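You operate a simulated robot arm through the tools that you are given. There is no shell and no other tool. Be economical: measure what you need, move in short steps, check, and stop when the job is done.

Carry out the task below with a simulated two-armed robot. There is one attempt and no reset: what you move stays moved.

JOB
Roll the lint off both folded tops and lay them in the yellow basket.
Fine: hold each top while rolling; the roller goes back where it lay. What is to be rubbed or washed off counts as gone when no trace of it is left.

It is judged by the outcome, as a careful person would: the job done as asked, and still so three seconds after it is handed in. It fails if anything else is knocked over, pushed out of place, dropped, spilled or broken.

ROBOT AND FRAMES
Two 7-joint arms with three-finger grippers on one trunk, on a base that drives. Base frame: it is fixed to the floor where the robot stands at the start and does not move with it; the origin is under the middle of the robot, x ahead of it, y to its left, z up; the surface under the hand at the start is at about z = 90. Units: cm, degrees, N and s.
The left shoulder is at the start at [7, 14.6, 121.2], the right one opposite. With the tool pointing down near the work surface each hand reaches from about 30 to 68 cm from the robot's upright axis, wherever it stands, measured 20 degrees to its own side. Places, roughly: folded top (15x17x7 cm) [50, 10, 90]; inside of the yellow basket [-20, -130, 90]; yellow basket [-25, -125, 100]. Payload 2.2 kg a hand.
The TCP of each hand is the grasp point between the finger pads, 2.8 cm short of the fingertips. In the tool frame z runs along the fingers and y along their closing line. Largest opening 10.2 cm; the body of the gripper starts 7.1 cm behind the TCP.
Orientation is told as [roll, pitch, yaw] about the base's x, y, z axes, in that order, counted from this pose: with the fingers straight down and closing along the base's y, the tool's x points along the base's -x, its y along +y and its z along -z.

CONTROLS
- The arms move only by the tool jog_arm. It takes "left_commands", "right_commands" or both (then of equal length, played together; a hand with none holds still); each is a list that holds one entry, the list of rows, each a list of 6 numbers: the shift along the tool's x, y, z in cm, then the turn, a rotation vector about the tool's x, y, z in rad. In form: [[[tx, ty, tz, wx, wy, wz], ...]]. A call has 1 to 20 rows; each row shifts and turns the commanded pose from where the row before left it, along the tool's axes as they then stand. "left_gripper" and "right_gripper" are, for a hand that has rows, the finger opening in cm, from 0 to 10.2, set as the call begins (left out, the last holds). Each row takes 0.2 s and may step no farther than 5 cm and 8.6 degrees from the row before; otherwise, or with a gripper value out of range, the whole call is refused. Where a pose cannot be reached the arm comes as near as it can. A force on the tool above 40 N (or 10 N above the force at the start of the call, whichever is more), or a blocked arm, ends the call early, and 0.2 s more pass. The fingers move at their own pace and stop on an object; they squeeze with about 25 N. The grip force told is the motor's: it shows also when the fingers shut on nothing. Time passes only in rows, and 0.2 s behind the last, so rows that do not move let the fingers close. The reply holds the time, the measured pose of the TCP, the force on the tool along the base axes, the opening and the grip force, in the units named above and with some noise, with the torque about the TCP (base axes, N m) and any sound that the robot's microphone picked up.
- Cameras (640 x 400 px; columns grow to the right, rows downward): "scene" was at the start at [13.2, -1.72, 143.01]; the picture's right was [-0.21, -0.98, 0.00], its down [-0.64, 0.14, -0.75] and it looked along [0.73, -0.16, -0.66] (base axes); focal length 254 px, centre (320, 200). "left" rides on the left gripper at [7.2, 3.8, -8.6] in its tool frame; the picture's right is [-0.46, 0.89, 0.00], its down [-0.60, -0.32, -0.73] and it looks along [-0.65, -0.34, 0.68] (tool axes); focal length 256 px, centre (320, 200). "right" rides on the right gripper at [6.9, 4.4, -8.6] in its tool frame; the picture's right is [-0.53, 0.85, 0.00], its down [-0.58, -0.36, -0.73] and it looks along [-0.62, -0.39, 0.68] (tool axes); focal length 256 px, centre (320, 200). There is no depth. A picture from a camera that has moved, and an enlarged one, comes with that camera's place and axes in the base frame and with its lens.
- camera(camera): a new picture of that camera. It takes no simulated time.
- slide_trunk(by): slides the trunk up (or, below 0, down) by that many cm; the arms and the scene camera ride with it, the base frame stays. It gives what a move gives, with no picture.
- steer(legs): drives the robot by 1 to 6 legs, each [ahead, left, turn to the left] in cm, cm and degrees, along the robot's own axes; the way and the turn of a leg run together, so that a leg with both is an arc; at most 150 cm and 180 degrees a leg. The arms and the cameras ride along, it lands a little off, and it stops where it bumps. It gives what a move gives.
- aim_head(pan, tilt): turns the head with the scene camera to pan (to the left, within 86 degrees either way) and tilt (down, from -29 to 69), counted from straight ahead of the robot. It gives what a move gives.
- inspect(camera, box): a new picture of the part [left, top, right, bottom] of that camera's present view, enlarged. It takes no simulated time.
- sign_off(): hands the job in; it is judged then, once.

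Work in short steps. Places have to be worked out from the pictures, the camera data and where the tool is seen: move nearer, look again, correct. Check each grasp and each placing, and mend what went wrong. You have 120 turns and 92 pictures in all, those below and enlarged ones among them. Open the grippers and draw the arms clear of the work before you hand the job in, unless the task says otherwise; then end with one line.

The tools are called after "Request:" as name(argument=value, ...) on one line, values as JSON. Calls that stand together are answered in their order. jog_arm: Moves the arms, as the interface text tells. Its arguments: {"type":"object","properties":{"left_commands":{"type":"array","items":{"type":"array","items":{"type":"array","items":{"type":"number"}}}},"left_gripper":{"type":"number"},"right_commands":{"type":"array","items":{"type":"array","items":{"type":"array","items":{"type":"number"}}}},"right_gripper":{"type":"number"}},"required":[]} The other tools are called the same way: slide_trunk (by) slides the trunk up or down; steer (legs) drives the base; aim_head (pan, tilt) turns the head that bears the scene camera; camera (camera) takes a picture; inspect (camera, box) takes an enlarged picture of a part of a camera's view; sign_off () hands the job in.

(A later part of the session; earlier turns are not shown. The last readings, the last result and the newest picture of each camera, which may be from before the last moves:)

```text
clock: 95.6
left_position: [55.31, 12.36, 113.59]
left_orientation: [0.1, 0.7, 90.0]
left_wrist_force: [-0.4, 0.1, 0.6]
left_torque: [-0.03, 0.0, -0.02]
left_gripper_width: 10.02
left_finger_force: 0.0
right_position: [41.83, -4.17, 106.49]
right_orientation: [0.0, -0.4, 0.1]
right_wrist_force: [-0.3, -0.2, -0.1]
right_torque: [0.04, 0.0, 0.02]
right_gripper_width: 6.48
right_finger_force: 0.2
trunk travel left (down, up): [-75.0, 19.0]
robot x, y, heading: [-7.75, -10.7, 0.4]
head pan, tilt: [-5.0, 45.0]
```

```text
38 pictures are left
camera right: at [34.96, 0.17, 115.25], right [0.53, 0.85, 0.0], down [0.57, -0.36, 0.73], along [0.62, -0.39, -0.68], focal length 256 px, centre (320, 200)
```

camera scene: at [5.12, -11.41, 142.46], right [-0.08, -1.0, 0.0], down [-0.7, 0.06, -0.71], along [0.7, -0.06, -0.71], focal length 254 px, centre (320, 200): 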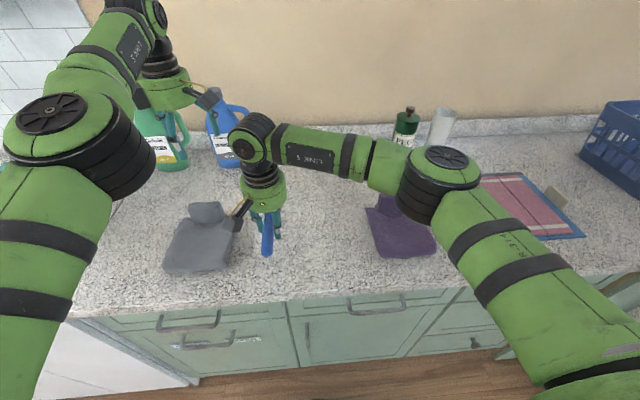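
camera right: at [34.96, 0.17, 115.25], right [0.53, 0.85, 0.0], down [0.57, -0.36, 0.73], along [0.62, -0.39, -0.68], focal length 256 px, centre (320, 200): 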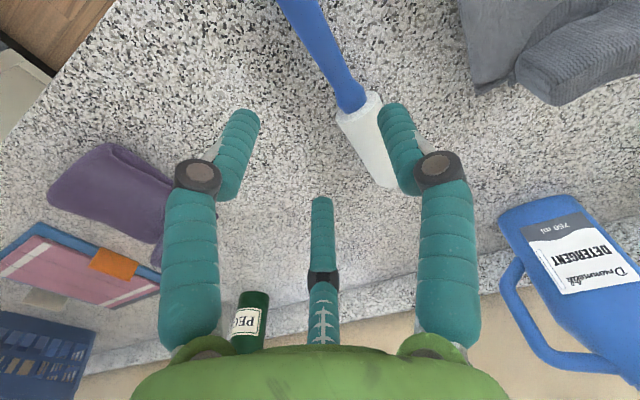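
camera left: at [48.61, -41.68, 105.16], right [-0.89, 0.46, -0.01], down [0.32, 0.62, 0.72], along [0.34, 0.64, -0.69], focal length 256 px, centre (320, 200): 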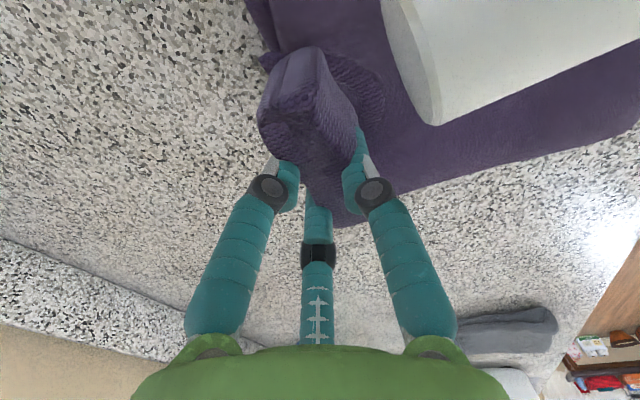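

The roller lies back in place. Now I'll take the right hand above the purple collar and turn its fingers to close along x (yaw −90), and bring the left back over the grey collar.

Request:
jog_arm(left_commands=[[[0, 1.4, 1, 0, 0, 0], [0, 1.4, 1, 0, 0, 0], [0, 0, 1, 0, 0, 0], [0, 0, 0, 0, 0, 0], [0, 0, 0, 0, 0, 0], [0, 0, 0, 0, 0, 0], [0, 0, 0, 0, 0, 0], [0, 0, 0, 0, 0, 0], [0, 0, 0, 0, 0, 0], [0, 0, 0, 0, 0, 0], [0, 0, 0, 0, 0, 0], [0, 0, 0, 0, 0, 0], [0, 0, 0, 0, 0, 0], [0, 0, 0, 0, 0, 0], [0, 0, 0, 0, 0, 0], [0, 0, 0, 0, 0, 0], [0, 0, 0, 0, 0, 0], [0, 0, 0, 0, 0, 0], [0, 0, 0, 0, 0, 0]]], right_commands=[[[-1.5, -4.33, 0, 0, 0, 0], [-1.5, -4.33, 0, 0, 0, 0], [-1.5, -4.33, 0, 0, 0, 0], [-1.5, -4.33, 0, 0, 0, 0], [-1.5, -4.33, 0, 0, 0, 0], [-1.5, -4.33, 0, 0, 0, 0], [-1.5, -4.33, 0, 0, 0, 0], [0, 0, 0, 0, 0, 0.1428], [0, 0, 0, 0, 0, 0.1428], [0, 0, 0, 0, 0, 0.1428], [0, 0, 0, 0, 0, 0.1428], [0, 0, 0, 0, 0, 0.1428], [0, 0, 0, 0, 0, 0.1428], [0, 0, 0, 0, 0, 0.1428], [0, 0, 0, 0, 0, 0.1428], [0, 0, 0, 0, 0, 0.1428], [0, 0, 0, 0, 0, 0.1428], [0, 0, 0, 0, 0, 0.1428], [0, 0, 0, 0, 0, 0]]], right_gripper=10)

Request:
camera(camera="scene")

Request:
camera(camera="right")

Request:
camera(camera="left")

```text
clock: 99.6
left_position: [55.83, 12.49, 112.01]
left_orientation: [0.0, 0.8, 90.0]
left_wrist_force: [0.2, -0.3, 0.4]
left_torque: [-0.01, 0.02, 0.02]
left_gripper_width: 9.99
left_finger_force: 0.1
left hand out of reach, approached as far as the arm can: row 1, 2
right_position: [52.39, -34.54, 106.5]
right_orientation: [0.4, 0.1, -90.0]
right_wrist_force: [0.9, -0.5, -0.9]
right_torque: [0.02, 0.0, -0.01]
right_gripper_width: 9.99
right_finger_force: 0.0
trunk travel left (down, up): [-75.0, 19.0]
robot x, y, heading: [-7.92, -10.86, 0.3]
head pan, tilt: [-5.0, 45.0]
```

```text
37 pictures are left
camera scene: at [5.13, -11.39, 142.46], right [-0.08, -1.0, 0.0], down [-0.7, 0.06, -0.71], along [0.7, -0.06, -0.71], focal length 254 px, centre (320, 200)
```

scene: 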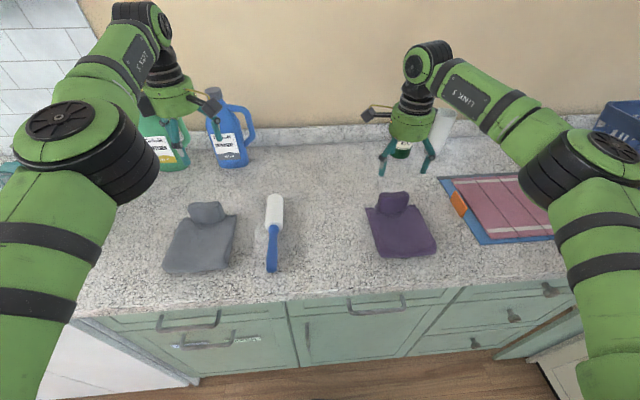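

```text
36 pictures are left
camera right: at [56.71, -27.41, 115.32], right [0.85, -0.53, 0.0], down [-0.37, -0.58, 0.73], along [-0.39, -0.62, -0.69], focal length 256 px, centre (320, 200)
```

right: 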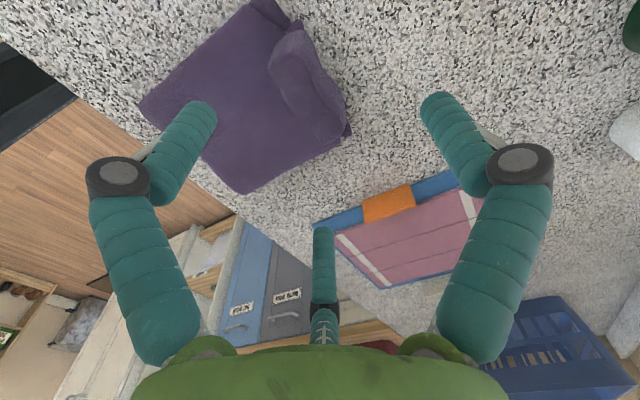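

```text
35 pictures are left
camera left: at [51.92, 5.14, 120.76], right [-0.89, 0.46, 0.0], down [0.32, 0.61, 0.72], along [0.34, 0.64, -0.69], focal length 256 px, centre (320, 200)
```

left: 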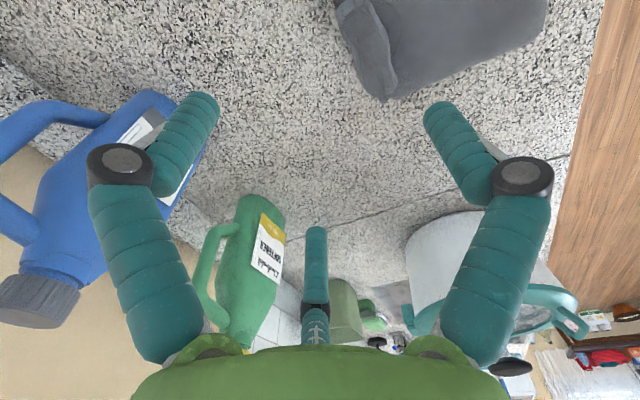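

The purple collar is between the right fingers. The left hand is 3 cm too far in x; I'll lower it to z 106 and pull it back.

Request:
jog_arm(left_commands=[[[0, 0, 2, 0, 0, 0], [0, 0, 2, 0, 0, 0], [0, 0, 2, 0, 0, 0], [0, 1.5, 0, 0, 0, 0], [0, 1.5, 0, 0, 0, 0], [0, 0, 0, 0, 0, 0]]])

```text
clock: 101.0
left_position: [56.63, 12.33, 106.16]
left_orientation: [0.2, 0.7, 90.0]
left_wrist_force: [-0.7, 0.1, -0.3]
left_torque: [0.0, 0.0, 0.0]
left_gripper_width: 9.99
left_finger_force: 0.0
left hand out of reach, approached as far as the arm can: row 1, 2, 4, 5
right_position: [52.33, -34.23, 106.73]
right_orientation: [0.4, 0.1, -90.0]
right_wrist_force: [-0.1, 0.3, -0.8]
right_torque: [-0.01, -0.02, -0.01]
right_gripper_width: 9.99
right_finger_force: 0.2
trunk travel left (down, up): [-75.0, 19.0]
robot x, y, heading: [-7.77, -10.49, 0.1]
head pan, tilt: [-5.0, 45.0]
```

The left wrist is at a limit when out to the side at this yaw; it worked well near the middle. I'll move the left hand inward 21 cm and then drive left 21 cm so it's over the grey collar.

Request:
jog_arm(left_commands=[[[0, 0, -2, 0, 0, 0], [4, 0.6, -1, 0, 0, 0], [4, 0.6, 0, 0, 0, 0], [4, 0.6, 0, 0, 0, 0], [4, 1, 0, 0, 0, 0], [4, 1, 0, 0, 0, 0], [0, 0, 0, 0, 0, 0]]])

Request:
steer(legs=[[0, 20.6, 0]])

Request:
camera(camera="left")

```text
clock: 102.6
left_position: [53.33, -7.66, 109.56]
left_orientation: [0.1, 1.0, 90.2]
left_wrist_force: [0.3, 0.0, -0.1]
left_torque: [0.02, 0.0, -0.01]
left_gripper_width: 9.99
left_finger_force: 0.0
left hand out of reach, approached as far as the arm can: row 3
right_position: [52.37, -34.36, 106.66]
right_orientation: [0.4, 0.1, -90.0]
right_wrist_force: [-0.2, 0.0, 0.2]
right_torque: [-0.01, 0.0, -0.01]
right_gripper_width: 10.0
right_finger_force: 0.1
trunk travel left (down, up): [-75.0, 19.0]
robot x, y, heading: [-7.88, -10.81, 0.2]
head pan, tilt: [-5.0, 45.0]
```

```text
clock: 104.2
left_position: [53.22, 12.54, 109.52]
left_orientation: [0.0, 0.7, 90.1]
left_wrist_force: [0.4, -0.4, -0.3]
left_torque: [0.0, -0.01, 0.02]
left_gripper_width: 10.0
left_finger_force: 0.0
right_position: [52.29, -14.05, 106.56]
right_orientation: [0.4, 0.3, -90.0]
right_wrist_force: [-0.4, -0.1, -0.9]
right_torque: [-0.01, -0.02, -0.02]
right_gripper_width: 10.02
right_finger_force: 0.1
trunk travel left (down, up): [-75.0, 19.0]
robot x, y, heading: [-8.54, 9.67, 0.2]
head pan, tilt: [-5.0, 45.0]
```

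```text
34 pictures are left
camera left: at [49.52, 5.22, 118.23], right [-0.89, 0.46, -0.01], down [0.32, 0.61, 0.72], along [0.34, 0.64, -0.69], focal length 256 px, centre (320, 200)
```

left: 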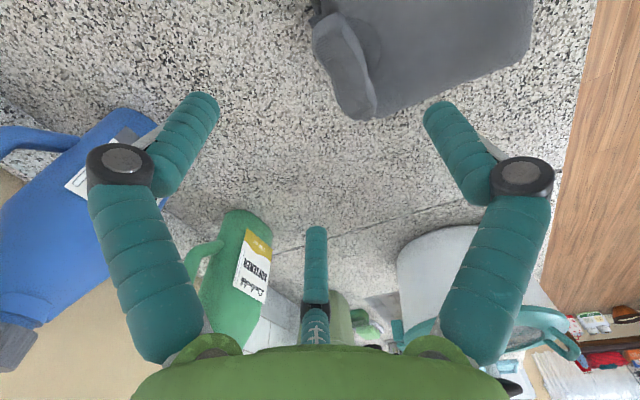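

Now I'll lower onto the grey collar at [52.6,12.7], z 96.1, and close.

Request:
jog_arm(left_commands=[[[-0.1, 0.3, 3, 0, 0, 0], [0, 0.3, 3, 0, 0, 0], [0, 0, 3, 0, 0, 0], [0, 0, 3, 0, 0, 0], [0, 0, 1.4, 0, 0, 0], [0, 0, 0, 0, 0, 0]]], left_gripper=10)

Request:
jog_arm(left_commands=[[[0, 0, 0, 0, 0, 0], [0, 0, 0, 0, 0, 0], [0, 0, 0, 0, 0, 0], [0, 0, 0, 0, 0, 0]]], left_gripper=0)

Request:
camera(camera="left")

```text
clock: 105.6
left_position: [53.95, 12.41, 96.16]
left_orientation: [0.0, 0.8, 90.1]
left_wrist_force: [-0.5, 0.6, -0.6]
left_torque: [0.01, 0.02, -0.03]
left_gripper_width: 9.98
left_finger_force: 0.1
left hand out of reach, approached as far as the arm can: row 1, 2
right_position: [52.32, -13.96, 106.65]
right_orientation: [0.3, 0.1, -90.0]
right_wrist_force: [0.5, 0.1, 0.7]
right_torque: [-0.04, 0.02, -0.01]
right_gripper_width: 10.04
right_finger_force: 0.1
trunk travel left (down, up): [-75.0, 19.0]
robot x, y, heading: [-7.76, 9.81, 0.1]
head pan, tilt: [-5.0, 45.0]
```

```text
clock: 106.6
left_position: [53.74, 12.32, 96.48]
left_orientation: [-0.1, 0.8, 90.1]
left_wrist_force: [-1.2, -0.7, 14.4]
left_torque: [0.09, 0.07, 0.25]
left_gripper_width: 2.32
left_finger_force: 24.9
right_position: [52.08, -14.05, 106.77]
right_orientation: [0.5, 0.1, -90.0]
right_wrist_force: [0.3, 0.4, 0.2]
right_torque: [0.0, 0.01, -0.01]
right_gripper_width: 9.99
right_finger_force: 0.0
trunk travel left (down, up): [-75.0, 19.0]
robot x, y, heading: [-8.0, 9.44, 0.3]
head pan, tilt: [-5.0, 45.0]
```

```text
33 pictures are left
camera left: at [49.9, 4.96, 105.17], right [-0.89, 0.46, -0.01], down [0.31, 0.61, 0.72], along [0.34, 0.64, -0.69], focal length 256 px, centre (320, 200)
```

left: 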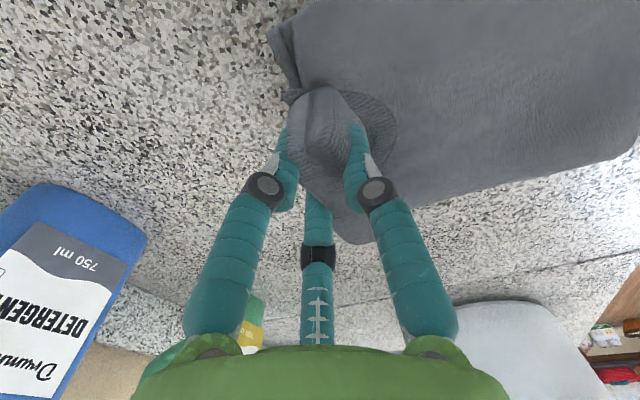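

The grey collar is gripped. I'll lift slowly.

Request:
jog_arm(left_commands=[[[0, 0, -0.5, 0, 0, 0], [0, 0, -0.7, 0, 0, 0], [0, 0, -1, 0, 0, 0], [0, 0, -1, 0, 0, 0], [0, 0, -1, 0, 0, 0], [0, 0, -1, 0, 0, 0], [0, 0, -1, 0, 0, 0], [0, 0, -1, 0, 0, 0], [0, 0, -1, 0, 0, 0], [0, 0, -1, 0, 0, 0], [0, 0, 0, 0, 0, 0]]])

Request:
camera(camera="scene")

```text
clock: 109.0
left_position: [53.83, 12.33, 105.54]
left_orientation: [-0.1, 0.8, 90.1]
left_wrist_force: [-0.1, 0.6, -1.8]
left_torque: [-0.02, -0.13, 0.01]
left_gripper_width: 2.25
left_finger_force: 25.1
right_position: [52.32, -14.1, 106.54]
right_orientation: [0.5, 0.1, -90.0]
right_wrist_force: [0.6, 0.1, 0.3]
right_torque: [-0.04, 0.0, -0.04]
right_gripper_width: 10.01
right_finger_force: 0.1
trunk travel left (down, up): [-75.0, 19.0]
robot x, y, heading: [-8.32, 9.85, 0.3]
head pan, tilt: [-5.0, 45.0]
```

```text
32 pictures are left
camera scene: at [5.1, 9.01, 142.46], right [-0.08, -1.0, 0.0], down [-0.7, 0.06, -0.71], along [0.7, -0.06, -0.71], focal length 254 px, centre (320, 200)
```

scene: 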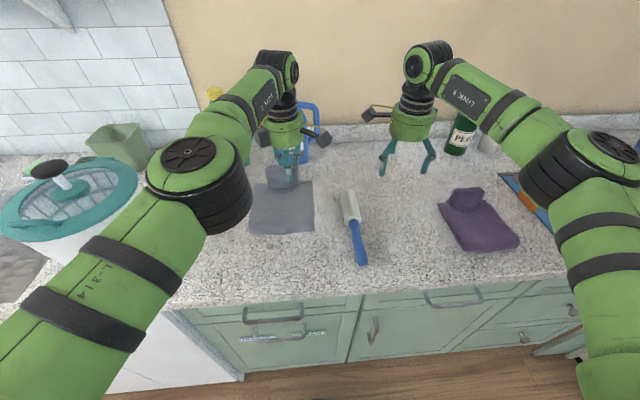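

The grey top lifted level and stays rigid. I'll drive right 20.5 cm to bring the right hand over the purple collar.

Request:
steer(legs=[[0, -20.4, 0]])

Request:
camera(camera="right")

```text
clock: 110.6
left_position: [54.03, -7.95, 105.56]
left_orientation: [0.0, 1.0, 90.2]
left_wrist_force: [0.3, 0.3, -1.3]
left_torque: [-0.06, -0.11, 0.03]
left_gripper_width: 2.21
left_finger_force: 25.0
right_position: [52.38, -34.26, 106.7]
right_orientation: [0.3, 0.0, -90.1]
right_wrist_force: [0.1, 0.6, -0.1]
right_torque: [-0.03, 0.01, -0.02]
right_gripper_width: 10.01
right_finger_force: 0.1
trunk travel left (down, up): [-75.0, 19.0]
robot x, y, heading: [-8.15, -11.22, 0.5]
head pan, tilt: [-5.0, 45.0]
```

```text
31 pictures are left
camera right: at [56.71, -27.21, 115.34], right [0.85, -0.53, 0.01], down [-0.37, -0.58, 0.73], along [-0.39, -0.62, -0.69], focal length 256 px, centre (320, 200)
```

right: 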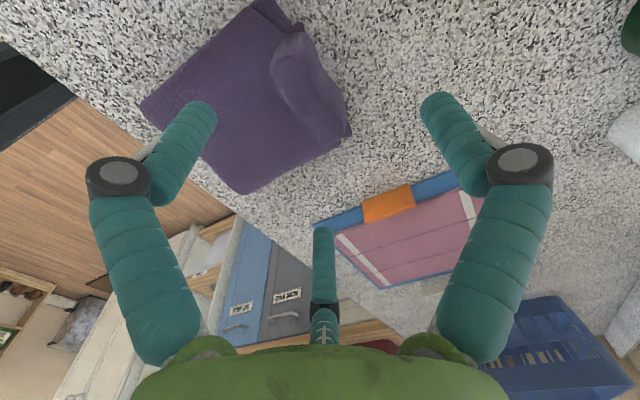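

I'll lower the right hand onto the purple collar to z 96.1 and close.

Request:
jog_arm(right_commands=[[[0, 0, 3, 0, 0, 0], [0, 0, 3, 0, 0, 0], [0, 0, 2.5, 0, 0, 0], [0, 0, 2, 0, 0, 0], [0, 0, 0, 0, 0, 0]]], right_gripper=10)

Request:
jog_arm(right_commands=[[[0, 0, 0, 0, 0, 0], [0, 0, 0, 0, 0, 0], [0, 0, 0, 0, 0, 0], [0, 0, 0, 0, 0, 0]]], right_gripper=0)

Request:
camera(camera="right")

```text
clock: 111.8
left_position: [53.86, -8.0, 105.46]
left_orientation: [0.1, 0.8, 90.2]
left_wrist_force: [-0.1, -0.2, -0.9]
left_torque: [-0.02, -0.13, 0.03]
left_gripper_width: 2.19
left_finger_force: 24.8
right_position: [52.43, -34.28, 96.13]
right_orientation: [0.3, 0.1, -89.9]
right_wrist_force: [0.1, -0.7, -0.4]
right_torque: [0.01, 0.01, -0.04]
right_gripper_width: 9.98
right_finger_force: 0.0
trunk travel left (down, up): [-75.0, 19.0]
robot x, y, heading: [-7.75, -10.95, 0.1]
head pan, tilt: [-5.0, 45.0]
```

```text
clock: 112.8
left_position: [53.86, -8.02, 105.51]
left_orientation: [0.0, 0.8, 90.1]
left_wrist_force: [0.1, -0.6, -1.8]
left_torque: [-0.03, -0.12, -0.01]
left_gripper_width: 2.16
left_finger_force: 25.2
right_position: [52.43, -34.38, 96.27]
right_orientation: [0.5, 0.2, -89.9]
right_wrist_force: [1.5, -2.8, 7.0]
right_torque: [-0.22, 0.17, 0.14]
right_gripper_width: 6.87
right_finger_force: 24.7
trunk travel left (down, up): [-75.0, 19.0]
robot x, y, heading: [-7.92, -10.95, -0.1]
head pan, tilt: [-5.0, 45.0]
```

```text
30 pictures are left
camera right: at [56.74, -27.41, 104.91], right [0.85, -0.53, 0.01], down [-0.37, -0.58, 0.73], along [-0.38, -0.62, -0.69], focal length 256 px, centre (320, 200)
```

right: 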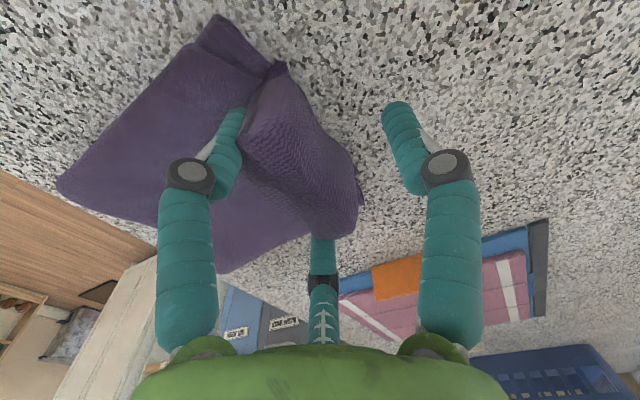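

The front finger already touches while the rear one is 2–3 cm away, so the hand is about 1.3 cm too far in x. I'll open, shift back 1.3 and close again.

Request:
jog_arm(right_commands=[[[0, 0, 0, 0, 0, 0], [0, 0, 0, 0, 0, 0], [0, -0.6, 0, 0, 0, 0], [0, -0.7, 0, 0, 0, 0], [0, 0, 0, 0, 0, 0]]], right_gripper=10)

Request:
jog_arm(right_commands=[[[0, 0, 0, 0, 0, 0], [0, 0, 0, 0, 0, 0], [0, 0, 0, 0, 0, 0], [0, 0, 0, 0, 0, 0]]], right_gripper=0)

Request:
camera(camera="right")

```text
clock: 114.0
left_position: [53.98, -8.05, 105.36]
left_orientation: [0.1, 0.8, 90.2]
left_wrist_force: [0.9, 0.0, -2.6]
left_torque: [-0.05, -0.11, -0.05]
left_gripper_width: 2.11
left_finger_force: 24.6
right_position: [51.04, -34.28, 95.99]
right_orientation: [0.2, 0.1, -89.9]
right_wrist_force: [-0.2, 0.6, -0.3]
right_torque: [0.01, 0.01, 0.01]
right_gripper_width: 9.99
right_finger_force: 0.1
trunk travel left (down, up): [-75.0, 19.0]
robot x, y, heading: [-7.8, -10.46, 0.5]
head pan, tilt: [-5.0, 45.0]
```

```text
clock: 115.0
left_position: [53.72, -7.93, 105.68]
left_orientation: [-0.1, 0.8, 90.1]
left_wrist_force: [0.0, 0.0, -1.7]
left_torque: [-0.01, -0.15, -0.01]
left_gripper_width: 2.07
left_finger_force: 25.2
right_position: [51.0, -34.3, 96.51]
right_orientation: [0.8, 0.1, -90.0]
right_wrist_force: [2.1, -6.7, 23.7]
right_torque: [-0.16, 0.04, -0.27]
right_gripper_width: 2.09
right_finger_force: 24.6
trunk travel left (down, up): [-75.0, 19.0]
robot x, y, heading: [-7.82, -10.82, 0.3]
head pan, tilt: [-5.0, 45.0]
```

```text
29 pictures are left
camera right: at [55.28, -27.4, 105.25], right [0.85, -0.53, 0.01], down [-0.38, -0.58, 0.72], along [-0.38, -0.62, -0.69], focal length 256 px, centre (320, 200)
```

right: 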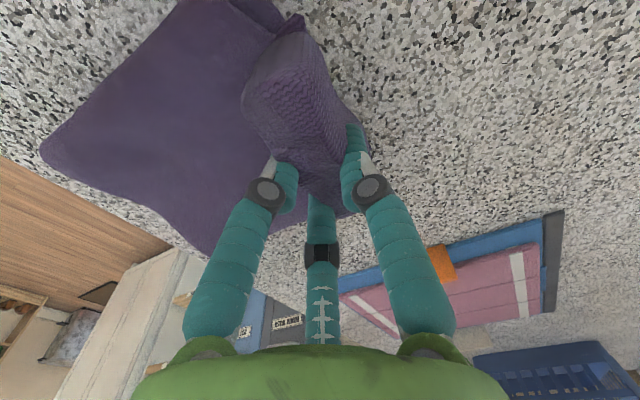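

Gripped properly now (2.1 cm). I'll lift the purple top slowly.

Request:
jog_arm(right_commands=[[[0, 0, -0.5, 0, 0, 0], [0, 0, -0.7, 0, 0, 0], [0, 0, -1, 0, 0, 0], [0, 0, -1, 0, 0, 0], [0, 0, -1, 0, 0, 0], [0, 0, -1, 0, 0, 0], [0, 0, -1, 0, 0, 0], [0, 0, -1, 0, 0, 0], [0, 0, -1, 0, 0, 0], [0, 0, -1, 0, 0, 0], [0, 0, 0, 0, 0, 0]]])

Request:
camera(camera="scene")

```text
clock: 117.4
left_position: [53.99, -7.99, 105.5]
left_orientation: [0.0, 0.8, 90.2]
left_wrist_force: [-0.3, -0.1, -1.9]
left_torque: [-0.03, -0.07, 0.02]
left_gripper_width: 2.09
left_finger_force: 24.7
right_position: [51.17, -34.22, 105.39]
right_orientation: [0.4, 0.1, -89.9]
right_wrist_force: [0.5, 0.2, -1.9]
right_torque: [-0.05, -0.11, 0.0]
right_gripper_width: 2.09
right_finger_force: 25.5
trunk travel left (down, up): [-75.0, 19.0]
robot x, y, heading: [-8.26, -10.73, 0.1]
head pan, tilt: [-5.0, 45.0]
```

```text
28 pictures are left
camera scene: at [5.19, -11.38, 142.46], right [-0.08, -1.0, 0.0], down [-0.7, 0.06, -0.71], along [0.7, -0.06, -0.71], focal length 254 px, centre (320, 200)
```

scene: 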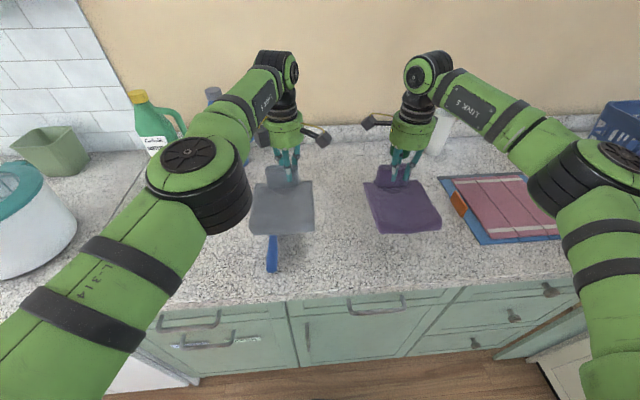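

Both tops are securely held, level. I'll raise the trunk 12 cm, back off 20 cm and turn right 90° to face the basket's counter, then look.

Request:
slide_trunk(by=12)

Request:
steer(legs=[[-20, 0, 0], [0, 0, -90]])

Request:
aim_head(pan=0, tilt=35)

Request:
camera(camera="scene")

```text
clock: 118.9
left_position: [54.09, -8.11, 117.27]
left_orientation: [0.2, 0.8, 90.2]
left_wrist_force: [-0.4, -0.5, -1.7]
left_torque: [-0.03, -0.12, -0.02]
left_gripper_width: 2.11
left_finger_force: 25.4
right_position: [51.14, -34.28, 117.23]
right_orientation: [0.3, 0.0, -89.9]
right_wrist_force: [-0.4, -0.6, -2.0]
right_torque: [-0.01, -0.12, -0.02]
right_gripper_width: 2.08
right_finger_force: 24.8
trunk travel left (down, up): [-87.0, 7.0]
robot x, y, heading: [-8.03, -10.69, 0.2]
head pan, tilt: [-5.0, 45.0]
```

```text
clock: 124.3
left_position: [-25.53, -72.73, 117.47]
left_orientation: [0.1, 0.7, -0.2]
left_wrist_force: [0.6, 0.1, -1.8]
left_torque: [-0.12, 0.04, 0.01]
left_gripper_width: 2.05
left_finger_force: 24.9
right_position: [-51.8, -69.76, 117.37]
right_orientation: [0.2, 0.1, 179.8]
right_wrist_force: [0.0, 0.0, -2.5]
right_torque: [-0.1, 0.02, -0.03]
right_gripper_width: 2.06
right_finger_force: 25.0
trunk travel left (down, up): [-87.0, 7.0]
robot x, y, heading: [-27.83, -10.75, -89.9]
head pan, tilt: [-5.0, 45.0]
```

```text
clock: 125.1
left_position: [-25.5, -72.67, 117.44]
left_orientation: [0.2, 0.7, 0.0]
left_wrist_force: [-0.1, 0.1, -1.7]
left_torque: [-0.11, 0.01, 0.0]
left_gripper_width: 2.08
left_finger_force: 25.0
right_position: [-51.79, -69.8, 117.32]
right_orientation: [0.3, 0.1, 179.8]
right_wrist_force: [-0.3, 0.0, -1.9]
right_torque: [-0.09, 0.02, 0.02]
right_gripper_width: 2.07
right_finger_force: 24.8
trunk travel left (down, up): [-87.0, 7.0]
robot x, y, heading: [-27.89, -10.82, -89.9]
head pan, tilt: [0.0, 35.0]
```

```text
27 pictures are left
camera scene: at [-28.07, -24.61, 155.93], right [-1.0, 0.0, 0.0], down [0.0, 0.57, -0.82], along [0.0, -0.82, -0.57], focal length 254 px, centre (320, 200)
```

scene: 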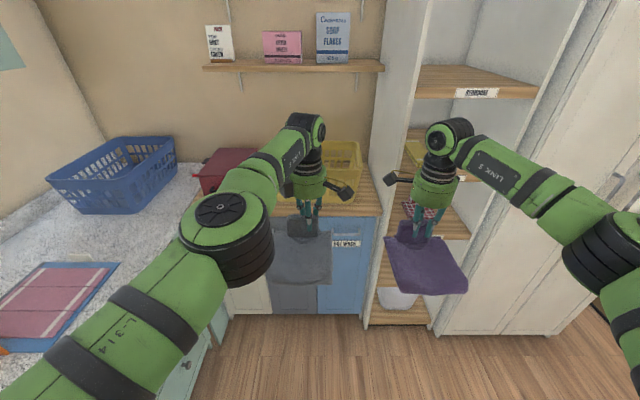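

I can see the yellow basket behind the left wrist, below a wall shelf. I'll zoom in to measure the basket rim and shelf.

Request:
steer(legs=[[0, 18, 0]])

Request:
camera(camera="scene")

Request:
inspect(camera="scene", box=[330, 20, 530, 220])

```text
clock: 126.6
left_position: [-8.19, -72.74, 117.4]
left_orientation: [0.1, 0.6, -0.2]
left_wrist_force: [-0.6, -0.2, -2.4]
left_torque: [-0.09, 0.02, 0.04]
left_gripper_width: 2.08
left_finger_force: 25.5
right_position: [-34.36, -69.7, 117.2]
right_orientation: [0.3, 0.3, 179.8]
right_wrist_force: [-0.5, -0.4, -2.4]
right_torque: [-0.12, -0.03, 0.0]
right_gripper_width: 2.09
right_finger_force: 25.5
trunk travel left (down, up): [-87.0, 7.0]
robot x, y, heading: [-10.13, -11.06, -89.9]
head pan, tilt: [0.0, 35.0]
```

```text
26 pictures are left
camera scene: at [-10.73, -24.64, 155.94], right [-1.0, 0.0, 0.0], down [0.0, 0.57, -0.82], along [0.0, -0.82, -0.57], focal length 254 px, centre (320, 200)
```

scene: 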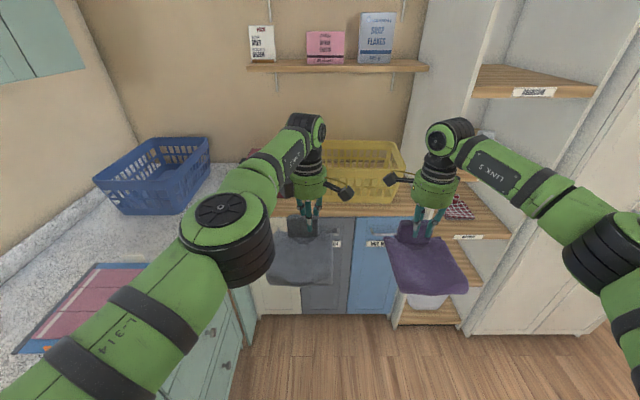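

```text
2.00 times, centred on (430, 120) of scene
camera zoom: at [-10.73, -24.64, 155.94], right [-1.0, 0.0, 0.0], down [0.0, 0.57, -0.82], along [0.0, -0.82, -0.57], focal length 508 px, centre (100, 360)
```

zoom: 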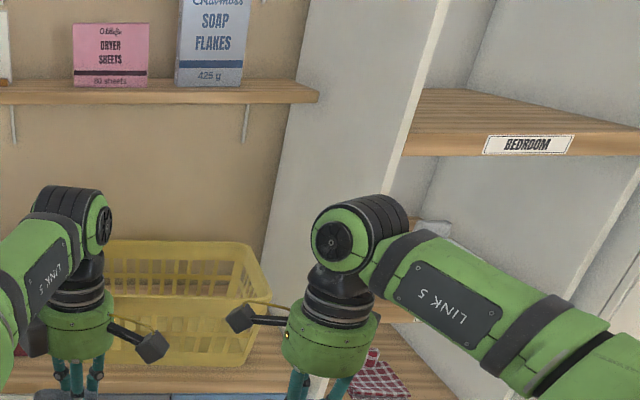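

The basket spans roughly x −46…−3, y −149…−118, rim ~106, with a wall shelf above at z≈140 whose front is about y −133. I'll move 30 closer and measure again.

Request:
steer(legs=[[30, 0, 0]])

Request:
aim_head(pan=-8, tilt=25)

Request:
camera(camera="scene")

Request:
camera(camera="right")

```text
clock: 128.6
left_position: [-8.05, -102.24, 117.6]
left_orientation: [0.0, 0.8, -0.2]
left_wrist_force: [-0.3, -0.2, -1.7]
left_torque: [-0.16, 0.04, -0.05]
left_gripper_width: 2.08
left_finger_force: 25.1
right_position: [-34.23, -99.39, 117.51]
right_orientation: [0.5, 0.1, 179.7]
right_wrist_force: [0.4, 0.7, -1.8]
right_torque: [-0.14, 0.03, 0.0]
right_gripper_width: 2.09
right_finger_force: 24.7
trunk travel left (down, up): [-87.0, 7.0]
robot x, y, heading: [-10.21, -41.05, -90.0]
head pan, tilt: [0.0, 35.0]
```

```text
clock: 129.3
left_position: [-7.88, -102.47, 117.43]
left_orientation: [0.1, 0.8, -0.3]
left_wrist_force: [0.4, 0.5, -2.8]
left_torque: [-0.12, 0.04, 0.02]
left_gripper_width: 2.05
left_finger_force: 25.4
right_position: [-34.19, -99.57, 117.37]
right_orientation: [0.2, 0.1, 179.5]
right_wrist_force: [0.3, -0.3, -1.8]
right_torque: [-0.12, 0.03, -0.02]
right_gripper_width: 2.05
right_finger_force: 24.7
trunk travel left (down, up): [-87.0, 7.0]
robot x, y, heading: [-10.18, -40.17, -90.3]
head pan, tilt: [-8.0, 25.0]
```

```text
24 pictures are left
camera scene: at [-11.61, -54.79, 157.51], right [-0.99, 0.14, 0.0], down [0.06, 0.42, -0.91], along [-0.13, -0.9, -0.42], focal length 254 px, centre (320, 200)
```

scene: 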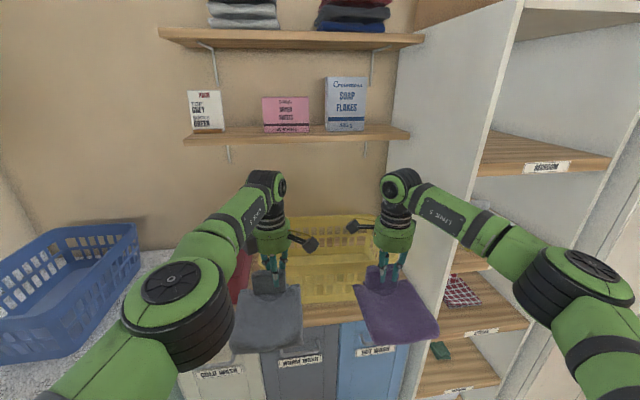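

```text
23 pictures are left
camera right: at [-27.34, -103.86, 126.03], right [-0.54, -0.84, 0.0], down [-0.58, 0.37, 0.73], along [-0.61, 0.39, -0.69], focal length 256 px, centre (320, 200)
```

right: 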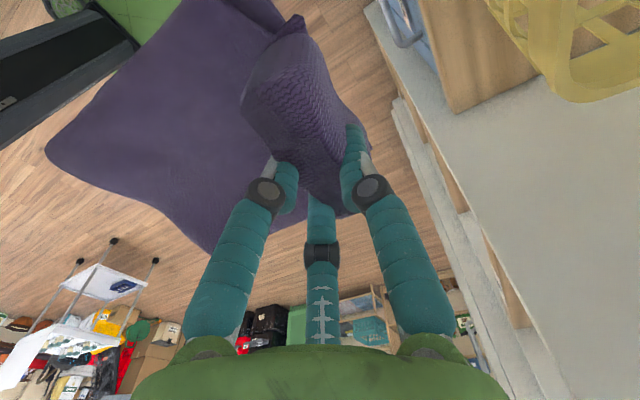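

I'll zoom in on the basket between the hands.

Request:
inspect(camera="scene", box=[230, 120, 430, 320])

```text
2.00 times, centred on (330, 220) of scene
camera zoom: at [-11.61, -54.79, 157.51], right [-0.99, 0.14, 0.0], down [0.06, 0.42, -0.91], along [-0.13, -0.9, -0.42], focal length 508 px, centre (300, 160)
```

zoom: 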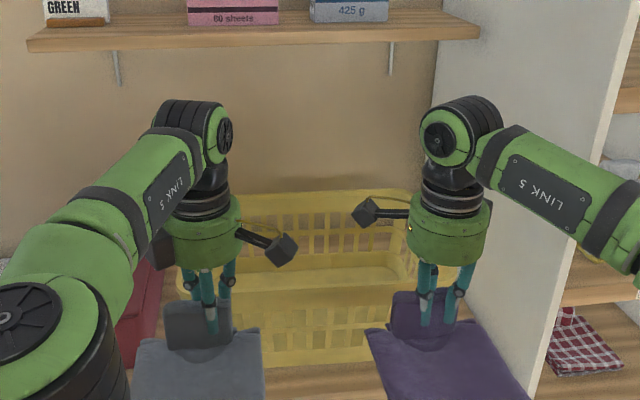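

The rim is about z 107.5 and the shelf's underside about 140 near y −139. The collars should sit at y≈−129, so I'll turn both hands back to their natural yaw. That puts grey extending left and purple right, side by side in the basket, with the wrists in front of the shelf.

Request:
jog_arm(left_commands=[[[0, 0, 0, 0, 0, 0.1122], [0, 0, 0, 0, 0, 0.1122], [0, 0, 0, 0, 0, 0.1122], [0, 0, 0, 0, 0, 0.1122], [0, 0, 0, 0, 0, 0.1122], [0, 0, 0, 0, 0, 0.1122], [0, 0, 0, 0, 0, 0.1122], [0, 0, 0, 0, 0, 0.1122], [0, 0, 0, 0, 0, 0.1122], [0, 0, 0, 0, 0, 0.1122], [0, 0, 0, 0, 0, 0.1122], [0, 0, 0, 0, 0, 0.1122], [0, 0, 0, 0, 0, 0.1122], [0, 0, 0, 0, 0, 0.1122], [0, 0, 0, 0, 0, 0]]], right_commands=[[[0, 0, 0, 0, 0, -0.1122], [0, 0, 0, 0, 0, -0.1122], [0, 0, 0, 0, 0, -0.1122], [0, 0, 0, 0, 0, -0.1122], [0, 0, 0, 0, 0, -0.1122], [0, 0, 0, 0, 0, -0.1122], [0, 0, 0, 0, 0, -0.1122], [0, 0, 0, 0, 0, -0.1122], [0, 0, 0, 0, 0, -0.1122], [0, 0, 0, 0, 0, -0.1122], [0, 0, 0, 0, 0, -0.1122], [0, 0, 0, 0, 0, -0.1122], [0, 0, 0, 0, 0, -0.1122], [0, 0, 0, 0, 0, -0.1122], [0, 0, 0, 0, 0, 0]]])

Request:
camera(camera="scene")

```text
clock: 132.5
left_position: [-8.07, -102.57, 117.33]
left_orientation: [-0.9, 0.1, -90.5]
left_wrist_force: [-0.8, -0.7, -1.4]
left_torque: [0.03, 0.13, 0.02]
left_gripper_width: 2.09
left_finger_force: 25.0
right_position: [-34.26, -99.49, 117.31]
right_orientation: [0.2, -0.3, -90.3]
right_wrist_force: [0.8, 0.2, -1.5]
right_torque: [0.03, -0.12, 0.01]
right_gripper_width: 2.05
right_finger_force: 24.4
trunk travel left (down, up): [-87.0, 7.0]
robot x, y, heading: [-9.91, -40.67, -90.2]
head pan, tilt: [-8.0, 25.0]
```

```text
21 pictures are left
camera scene: at [-11.62, -54.81, 157.51], right [-0.99, 0.14, 0.0], down [0.06, 0.42, -0.91], along [-0.13, -0.9, -0.42], focal length 254 px, centre (320, 200)
```

scene: 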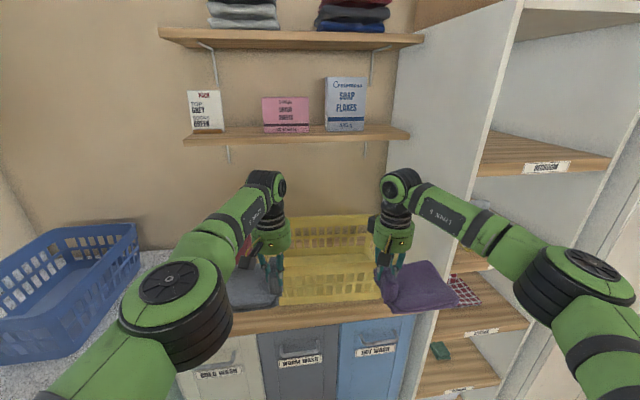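

Both tops are turned and held. I'll shift left 6.5 and go ahead 27 so purple hovers above the right half of the basket, then check before lowering.

Request:
steer(legs=[[0, 6.5, 0], [20, 0, 0]])

Request:
camera(camera="scene")

Request:
camera(camera="right")

```text
clock: 134.7
left_position: [-1.75, -121.81, 117.71]
left_orientation: [-0.8, -0.1, -90.4]
left_wrist_force: [0.1, 0.2, -0.7]
left_torque: [0.02, 0.13, 0.0]
left_gripper_width: 2.07
left_finger_force: 25.3
right_position: [-27.93, -119.07, 117.55]
right_orientation: [0.2, -0.5, -90.2]
right_wrist_force: [0.3, 1.5, -1.0]
right_torque: [-0.07, -0.1, 0.04]
right_gripper_width: 2.09
right_finger_force: 25.2
trunk travel left (down, up): [-87.0, 7.0]
robot x, y, heading: [-3.55, -60.35, -90.3]
head pan, tilt: [-8.0, 25.0]
```

```text
20 pictures are left
camera scene: at [-5.36, -74.03, 157.57], right [-0.99, 0.14, 0.0], down [0.06, 0.42, -0.91], along [-0.13, -0.9, -0.42], focal length 254 px, centre (320, 200)
```

scene: 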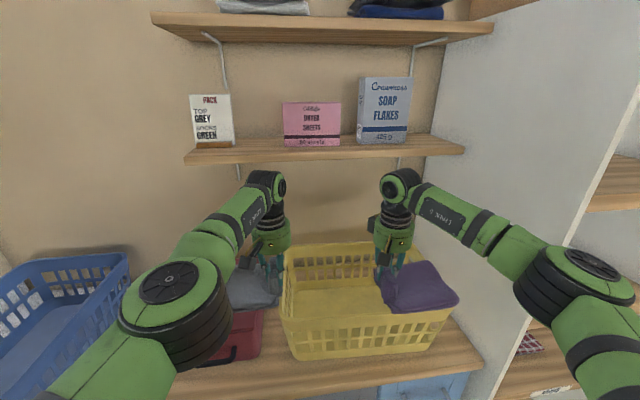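

```text
19 pictures are left
camera right: at [-23.52, -111.96, 126.14], right [0.84, -0.54, 0.01], down [-0.37, -0.57, 0.74], along [-0.39, -0.62, -0.68], focal length 256 px, centre (320, 200)
```

right: 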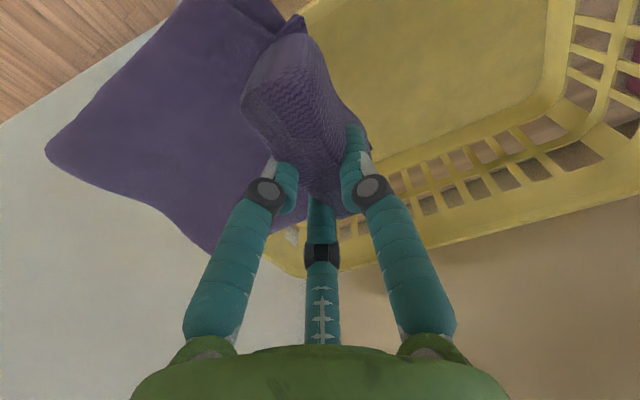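

The basket interior is about x −7…−41, y −119…−141. I'll pull the left hand back 5 (away from the shelf), and go ahead 8 and left 1.3.

Request:
jog_arm(left_commands=[[[1.5, 0, 0, 0, 0, 0], [2, 0, 0, 0, 0, 0], [2, 0, 0, 0, 0, 0], [0, 0, 0, 0, 0, 0]]])

Request:
steer(legs=[[7.8, 1.3, 0]])

Request:
camera(camera="scene")

```text
clock: 135.7
left_position: [-1.83, -122.07, 117.46]
left_orientation: [-0.7, 0.3, -90.3]
left_wrist_force: [0.1, -0.6, -1.9]
left_torque: [0.02, 0.11, -0.02]
left_gripper_width: 2.04
left_finger_force: 25.4
left hand out of reach, approached as far as the arm can: row 1, 2, 3
right_position: [-27.68, -119.34, 117.29]
right_orientation: [0.1, -0.2, -90.2]
right_wrist_force: [-0.1, -0.6, -1.5]
right_torque: [-0.03, -0.08, -0.04]
right_gripper_width: 2.05
right_finger_force: 25.1
trunk travel left (down, up): [-87.0, 7.0]
robot x, y, heading: [-3.99, -60.6, -90.2]
head pan, tilt: [-8.0, 25.0]
```

```text
clock: 136.8
left_position: [-0.63, -129.21, 117.82]
left_orientation: [-0.7, -0.1, -90.4]
left_wrist_force: [-0.3, 1.5, -1.5]
left_torque: [-0.03, 0.1, 0.03]
left_gripper_width: 2.08
left_finger_force: 25.3
right_position: [-26.71, -126.47, 117.73]
right_orientation: [0.2, -0.7, -90.4]
right_wrist_force: [-0.4, 0.8, -1.8]
right_torque: [-0.08, -0.13, 0.0]
right_gripper_width: 2.09
right_finger_force: 24.6
trunk travel left (down, up): [-87.0, 7.0]
robot x, y, heading: [-2.57, -68.47, -90.3]
head pan, tilt: [-8.0, 25.0]
```

```text
18 pictures are left
camera scene: at [-4.08, -81.39, 157.61], right [-0.99, 0.14, 0.0], down [0.06, 0.41, -0.91], along [-0.13, -0.9, -0.42], focal length 254 px, centre (320, 200)
```

scene: 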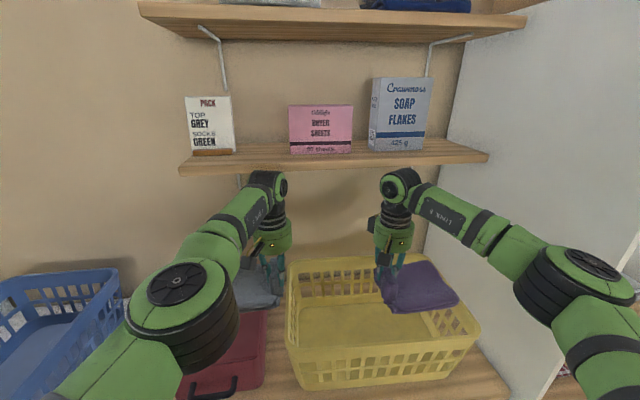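

Purple is over the right half of the basket. I'll lower the right hand 6 first and recheck.

Request:
jog_arm(right_commands=[[[0, 0, 1.2, 0, 0, 0], [0, 0, 1.2, 0, 0, 0], [0, 0, 1.2, 0, 0, 0], [0, 0, 1.2, 0, 0, 0], [0, 0, 1.2, 0, 0, 0], [-1, 0, 0, 0, 0, 0], [-1, 0, 0, 0, 0, 0], [0, 0, 0, 0, 0, 0]]])

Request:
inspect(camera="scene", box=[240, 160, 500, 390])

Request:
camera(camera="right")

```text
clock: 138.6
left_position: [-0.61, -129.76, 117.49]
left_orientation: [-0.7, 0.1, -90.5]
left_wrist_force: [-0.3, 0.6, -1.6]
left_torque: [0.03, 0.11, 0.02]
left_gripper_width: 2.07
left_finger_force: 24.8
right_position: [-26.77, -128.97, 111.47]
right_orientation: [0.1, -0.4, -90.4]
right_wrist_force: [-0.1, 0.5, -2.1]
right_torque: [-0.05, -0.1, 0.04]
right_gripper_width: 2.09
right_finger_force: 25.0
trunk travel left (down, up): [-87.0, 7.0]
robot x, y, heading: [-2.56, -68.25, -90.1]
head pan, tilt: [-8.0, 25.0]
```

```text
1.74 times, centred on (370, 275) of scene
camera zoom: at [-4.01, -82.18, 157.52], right [-0.99, 0.14, 0.0], down [0.06, 0.42, -0.91], along [-0.13, -0.9, -0.42], focal length 442 px, centre (233, 70)
```

zoom: 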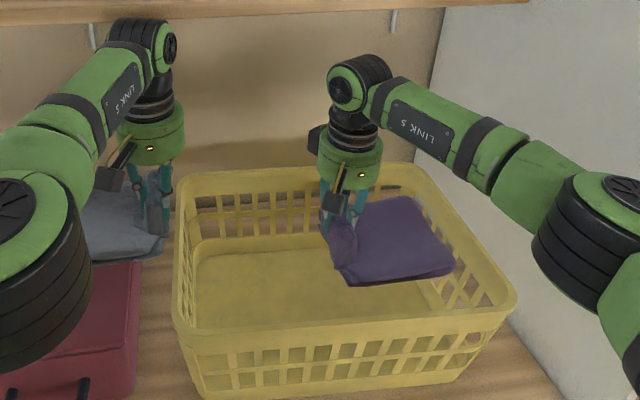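

```text
16 pictures are left
camera right: at [-22.21, -122.08, 120.02], right [0.84, -0.54, 0.01], down [-0.37, -0.57, 0.73], along [-0.39, -0.62, -0.68], focal length 256 px, centre (320, 200)
```

right: 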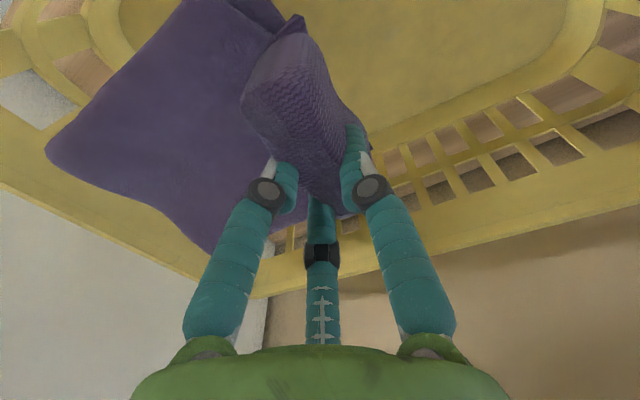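

There's room all round. I'll lower purple to just above the floor, then in small steps.

Request:
jog_arm(right_commands=[[[-0.4, 0, 1.5, 0, 0, 0], [-0.4, 0, 1.5, 0, 0, 0], [0, 0, 1.5, 0, 0, 0], [0, 0, 1.5, 0, 0, 0], [0, 0, 1.5, 0, 0, 0], [0, 0, 1.5, 0, 0, 0], [0, 0, 1.5, 0, 0, 0], [0, 0, 1.2, 0, 0, 0], [0, 0, 0.5, 0, 0, 0], [0, 0, 0.4, 0, 0, 0], [0, 0, 0.4, 0, 0, 0], [0, 0, 0, 0, 0, 0]]])

Request:
inspect(camera="scene", box=[240, 160, 500, 390])

```text
clock: 141.2
left_position: [-0.52, -129.85, 117.5]
left_orientation: [-0.8, 0.3, -90.4]
left_wrist_force: [-0.2, 0.7, -2.0]
left_torque: [0.03, 0.14, -0.01]
left_gripper_width: 2.09
left_finger_force: 25.3
right_position: [-26.55, -129.91, 98.36]
right_orientation: [0.0, -0.3, -90.4]
right_wrist_force: [-0.2, -0.1, -1.2]
right_torque: [-0.04, -0.13, 0.04]
right_gripper_width: 2.11
right_finger_force: 25.1
trunk travel left (down, up): [-87.0, 7.0]
robot x, y, heading: [-2.54, -68.31, -90.0]
head pan, tilt: [-8.0, 25.0]
```

```text
1.74 times, centred on (370, 275) of scene
camera zoom: at [-3.97, -82.27, 157.51], right [-0.99, 0.14, 0.0], down [0.06, 0.42, -0.91], along [-0.13, -0.9, -0.42], focal length 442 px, centre (233, 70)
```

zoom: 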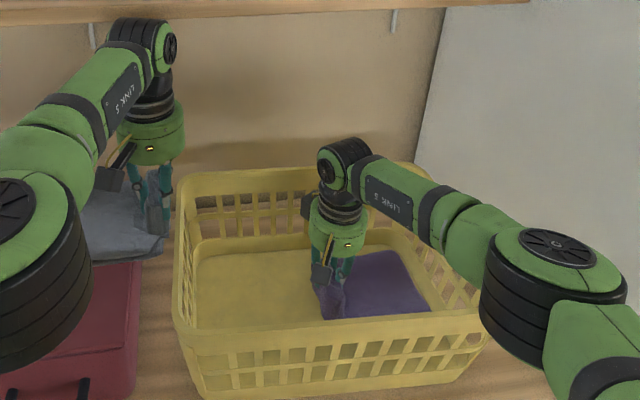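

Purple is inside. I'll lower the last centimetre in small steps until it rests.

Request:
jog_arm(right_commands=[[[0, 0, 0.3, 0, 0, 0], [0, 0, 0.3, 0, 0, 0], [0, 0, 0.3, 0, 0, 0], [0, 0, 0, 0, 0, 0]]])

```text
clock: 142.2
left_position: [-0.52, -129.78, 117.44]
left_orientation: [-0.7, 0.3, -90.3]
left_wrist_force: [0.0, 0.7, -1.3]
left_torque: [0.02, 0.11, -0.02]
left_gripper_width: 2.06
left_finger_force: 25.0
right_position: [-26.5, -130.05, 97.41]
right_orientation: [0.0, -0.4, -90.4]
right_wrist_force: [-0.8, -0.2, -2.1]
right_torque: [0.02, -0.09, 0.03]
right_gripper_width: 2.07
right_finger_force: 25.3
trunk travel left (down, up): [-87.0, 7.0]
robot x, y, heading: [-2.59, -67.94, -90.3]
head pan, tilt: [-8.0, 25.0]
```

Request:
jog_arm(right_commands=[[[0, 0, 0.3, 0, 0, 0], [0, 0, 0.3, 0, 0, 0], [0, 0, 0.3, 0, 0, 0], [0, 0, 0, 0, 0, 0]]])

```text
clock: 143.2
left_position: [-0.53, -129.64, 117.7]
left_orientation: [-0.8, 0.1, -90.5]
left_wrist_force: [0.3, 0.2, -1.8]
left_torque: [0.02, 0.12, 0.01]
left_gripper_width: 2.07
left_finger_force: 25.1
right_position: [-26.53, -129.99, 96.98]
right_orientation: [0.1, -0.7, -90.4]
right_wrist_force: [-1.8, -4.4, 22.0]
right_torque: [0.37, -0.03, 0.07]
right_gripper_width: 2.07
right_finger_force: 24.9
trunk travel left (down, up): [-87.0, 7.0]
robot x, y, heading: [-2.38, -68.14, -90.4]
head pan, tilt: [-8.0, 25.0]
```

It's resting on the basket floor. I'll ease up 0.2, open, and lift straight out.

Request:
jog_arm(right_commands=[[[0, 0, -0.2, 0, 0, 0], [0, 0, 0, 0, 0, 0], [0, 0, 0, 0, 0, 0], [0, 0, 0, 0, 0, 0], [0, 0, -1, 0, 0, 0], [0, 0, -1.5, 0, 0, 0], [0, 0, -2, 0, 0, 0], [0, 0, -3, 0, 0, 0], [0, 0, -3, 0, 0, 0], [0, 0, -3, 0, 0, 0], [0, 0, -3, 0, 0, 0], [0, 0, -2, 0, 0, 0], [0, 0, 0, 0, 0, 0]]], right_gripper=6)

Request:
camera(camera="scene")

Request:
camera(camera="right")

```text
clock: 146.0
left_position: [-0.56, -129.8, 117.55]
left_orientation: [-0.6, 0.2, -90.4]
left_wrist_force: [0.2, 0.2, -2.5]
left_torque: [0.05, 0.12, 0.03]
left_gripper_width: 2.06
left_finger_force: 25.0
right_position: [-26.69, -129.72, 115.31]
right_orientation: [0.2, -0.3, -90.5]
right_wrist_force: [-0.5, -0.1, -0.5]
right_torque: [0.02, 0.0, -0.01]
right_gripper_width: 6.01
right_finger_force: 0.0
trunk travel left (down, up): [-87.0, 7.0]
robot x, y, heading: [-2.56, -68.07, -90.4]
head pan, tilt: [-8.0, 25.0]
```

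```text
14 pictures are left
camera scene: at [-3.95, -82.26, 157.52], right [-0.99, 0.14, 0.0], down [0.06, 0.42, -0.91], along [-0.13, -0.9, -0.42], focal length 254 px, centre (320, 200)
```

scene: 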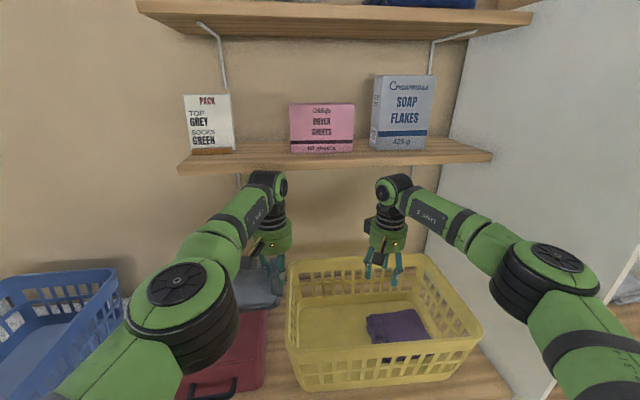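

```text
13 pictures are left
camera right: at [-22.3, -122.84, 123.93], right [0.84, -0.54, 0.0], down [-0.37, -0.57, 0.73], along [-0.39, -0.62, -0.68], focal length 256 px, centre (320, 200)
```

right: 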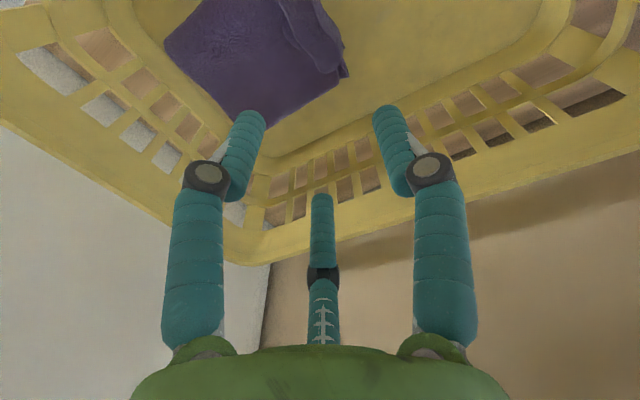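

Purple lies flat in the right half. I'll back the robot off 20, then shift the left hand inward 10 and draw the right hand back 10.

Request:
steer(legs=[[-20, 0, 0]])

Request:
jog_arm(left_commands=[[[0, -2, 0, 0, 0, 0], [0, -2, 0, 0, 0, 0], [0, -2, 0, 0, 0, 0], [0, -2, 0, 0, 0, 0], [0, -2, 0, 0, 0, 0], [0, 0, 0, 0, 0, 0]]], right_commands=[[[3, 0, 0, 0, 0, 0], [3, -1, 0, 0, 0, 0], [3, -1, 0, 0, 0, 0], [3, -1, 0, 0, 0, 0], [3, 0, 0, 0, 0, 0], [0, 0, 0, 0, 0, 0]]])

```text
clock: 147.6
left_position: [-0.51, -110.2, 117.38]
left_orientation: [-0.6, 0.4, -90.3]
left_wrist_force: [0.0, -1.1, -1.8]
left_torque: [0.08, 0.08, -0.03]
left_gripper_width: 2.06
left_finger_force: 24.8
right_position: [-26.53, -110.24, 115.04]
right_orientation: [0.1, -0.1, -90.2]
right_wrist_force: [0.3, -0.4, -0.9]
right_torque: [0.04, 0.02, 0.0]
right_gripper_width: 6.0
right_finger_force: 0.1
trunk travel left (down, up): [-87.0, 7.0]
robot x, y, heading: [-2.44, -48.44, -90.2]
head pan, tilt: [-8.0, 25.0]
```

```text
clock: 149.0
left_position: [-8.62, -106.51, 117.21]
left_orientation: [-0.8, 0.3, -90.3]
left_wrist_force: [-0.1, 0.6, -2.0]
left_torque: [0.02, 0.11, 0.02]
left_gripper_width: 2.05
left_finger_force: 24.9
left hand out of reach, approached as far as the arm can: row 1, 2, 3, 4, 5
right_position: [-29.73, -94.81, 115.12]
right_orientation: [0.1, -0.4, -90.2]
right_wrist_force: [-0.4, -0.2, -0.5]
right_torque: [0.0, 0.04, -0.03]
right_gripper_width: 5.99
right_finger_force: 0.0
trunk travel left (down, up): [-87.0, 7.0]
robot x, y, heading: [-2.48, -48.43, -90.0]
head pan, tilt: [-8.0, 25.0]
```

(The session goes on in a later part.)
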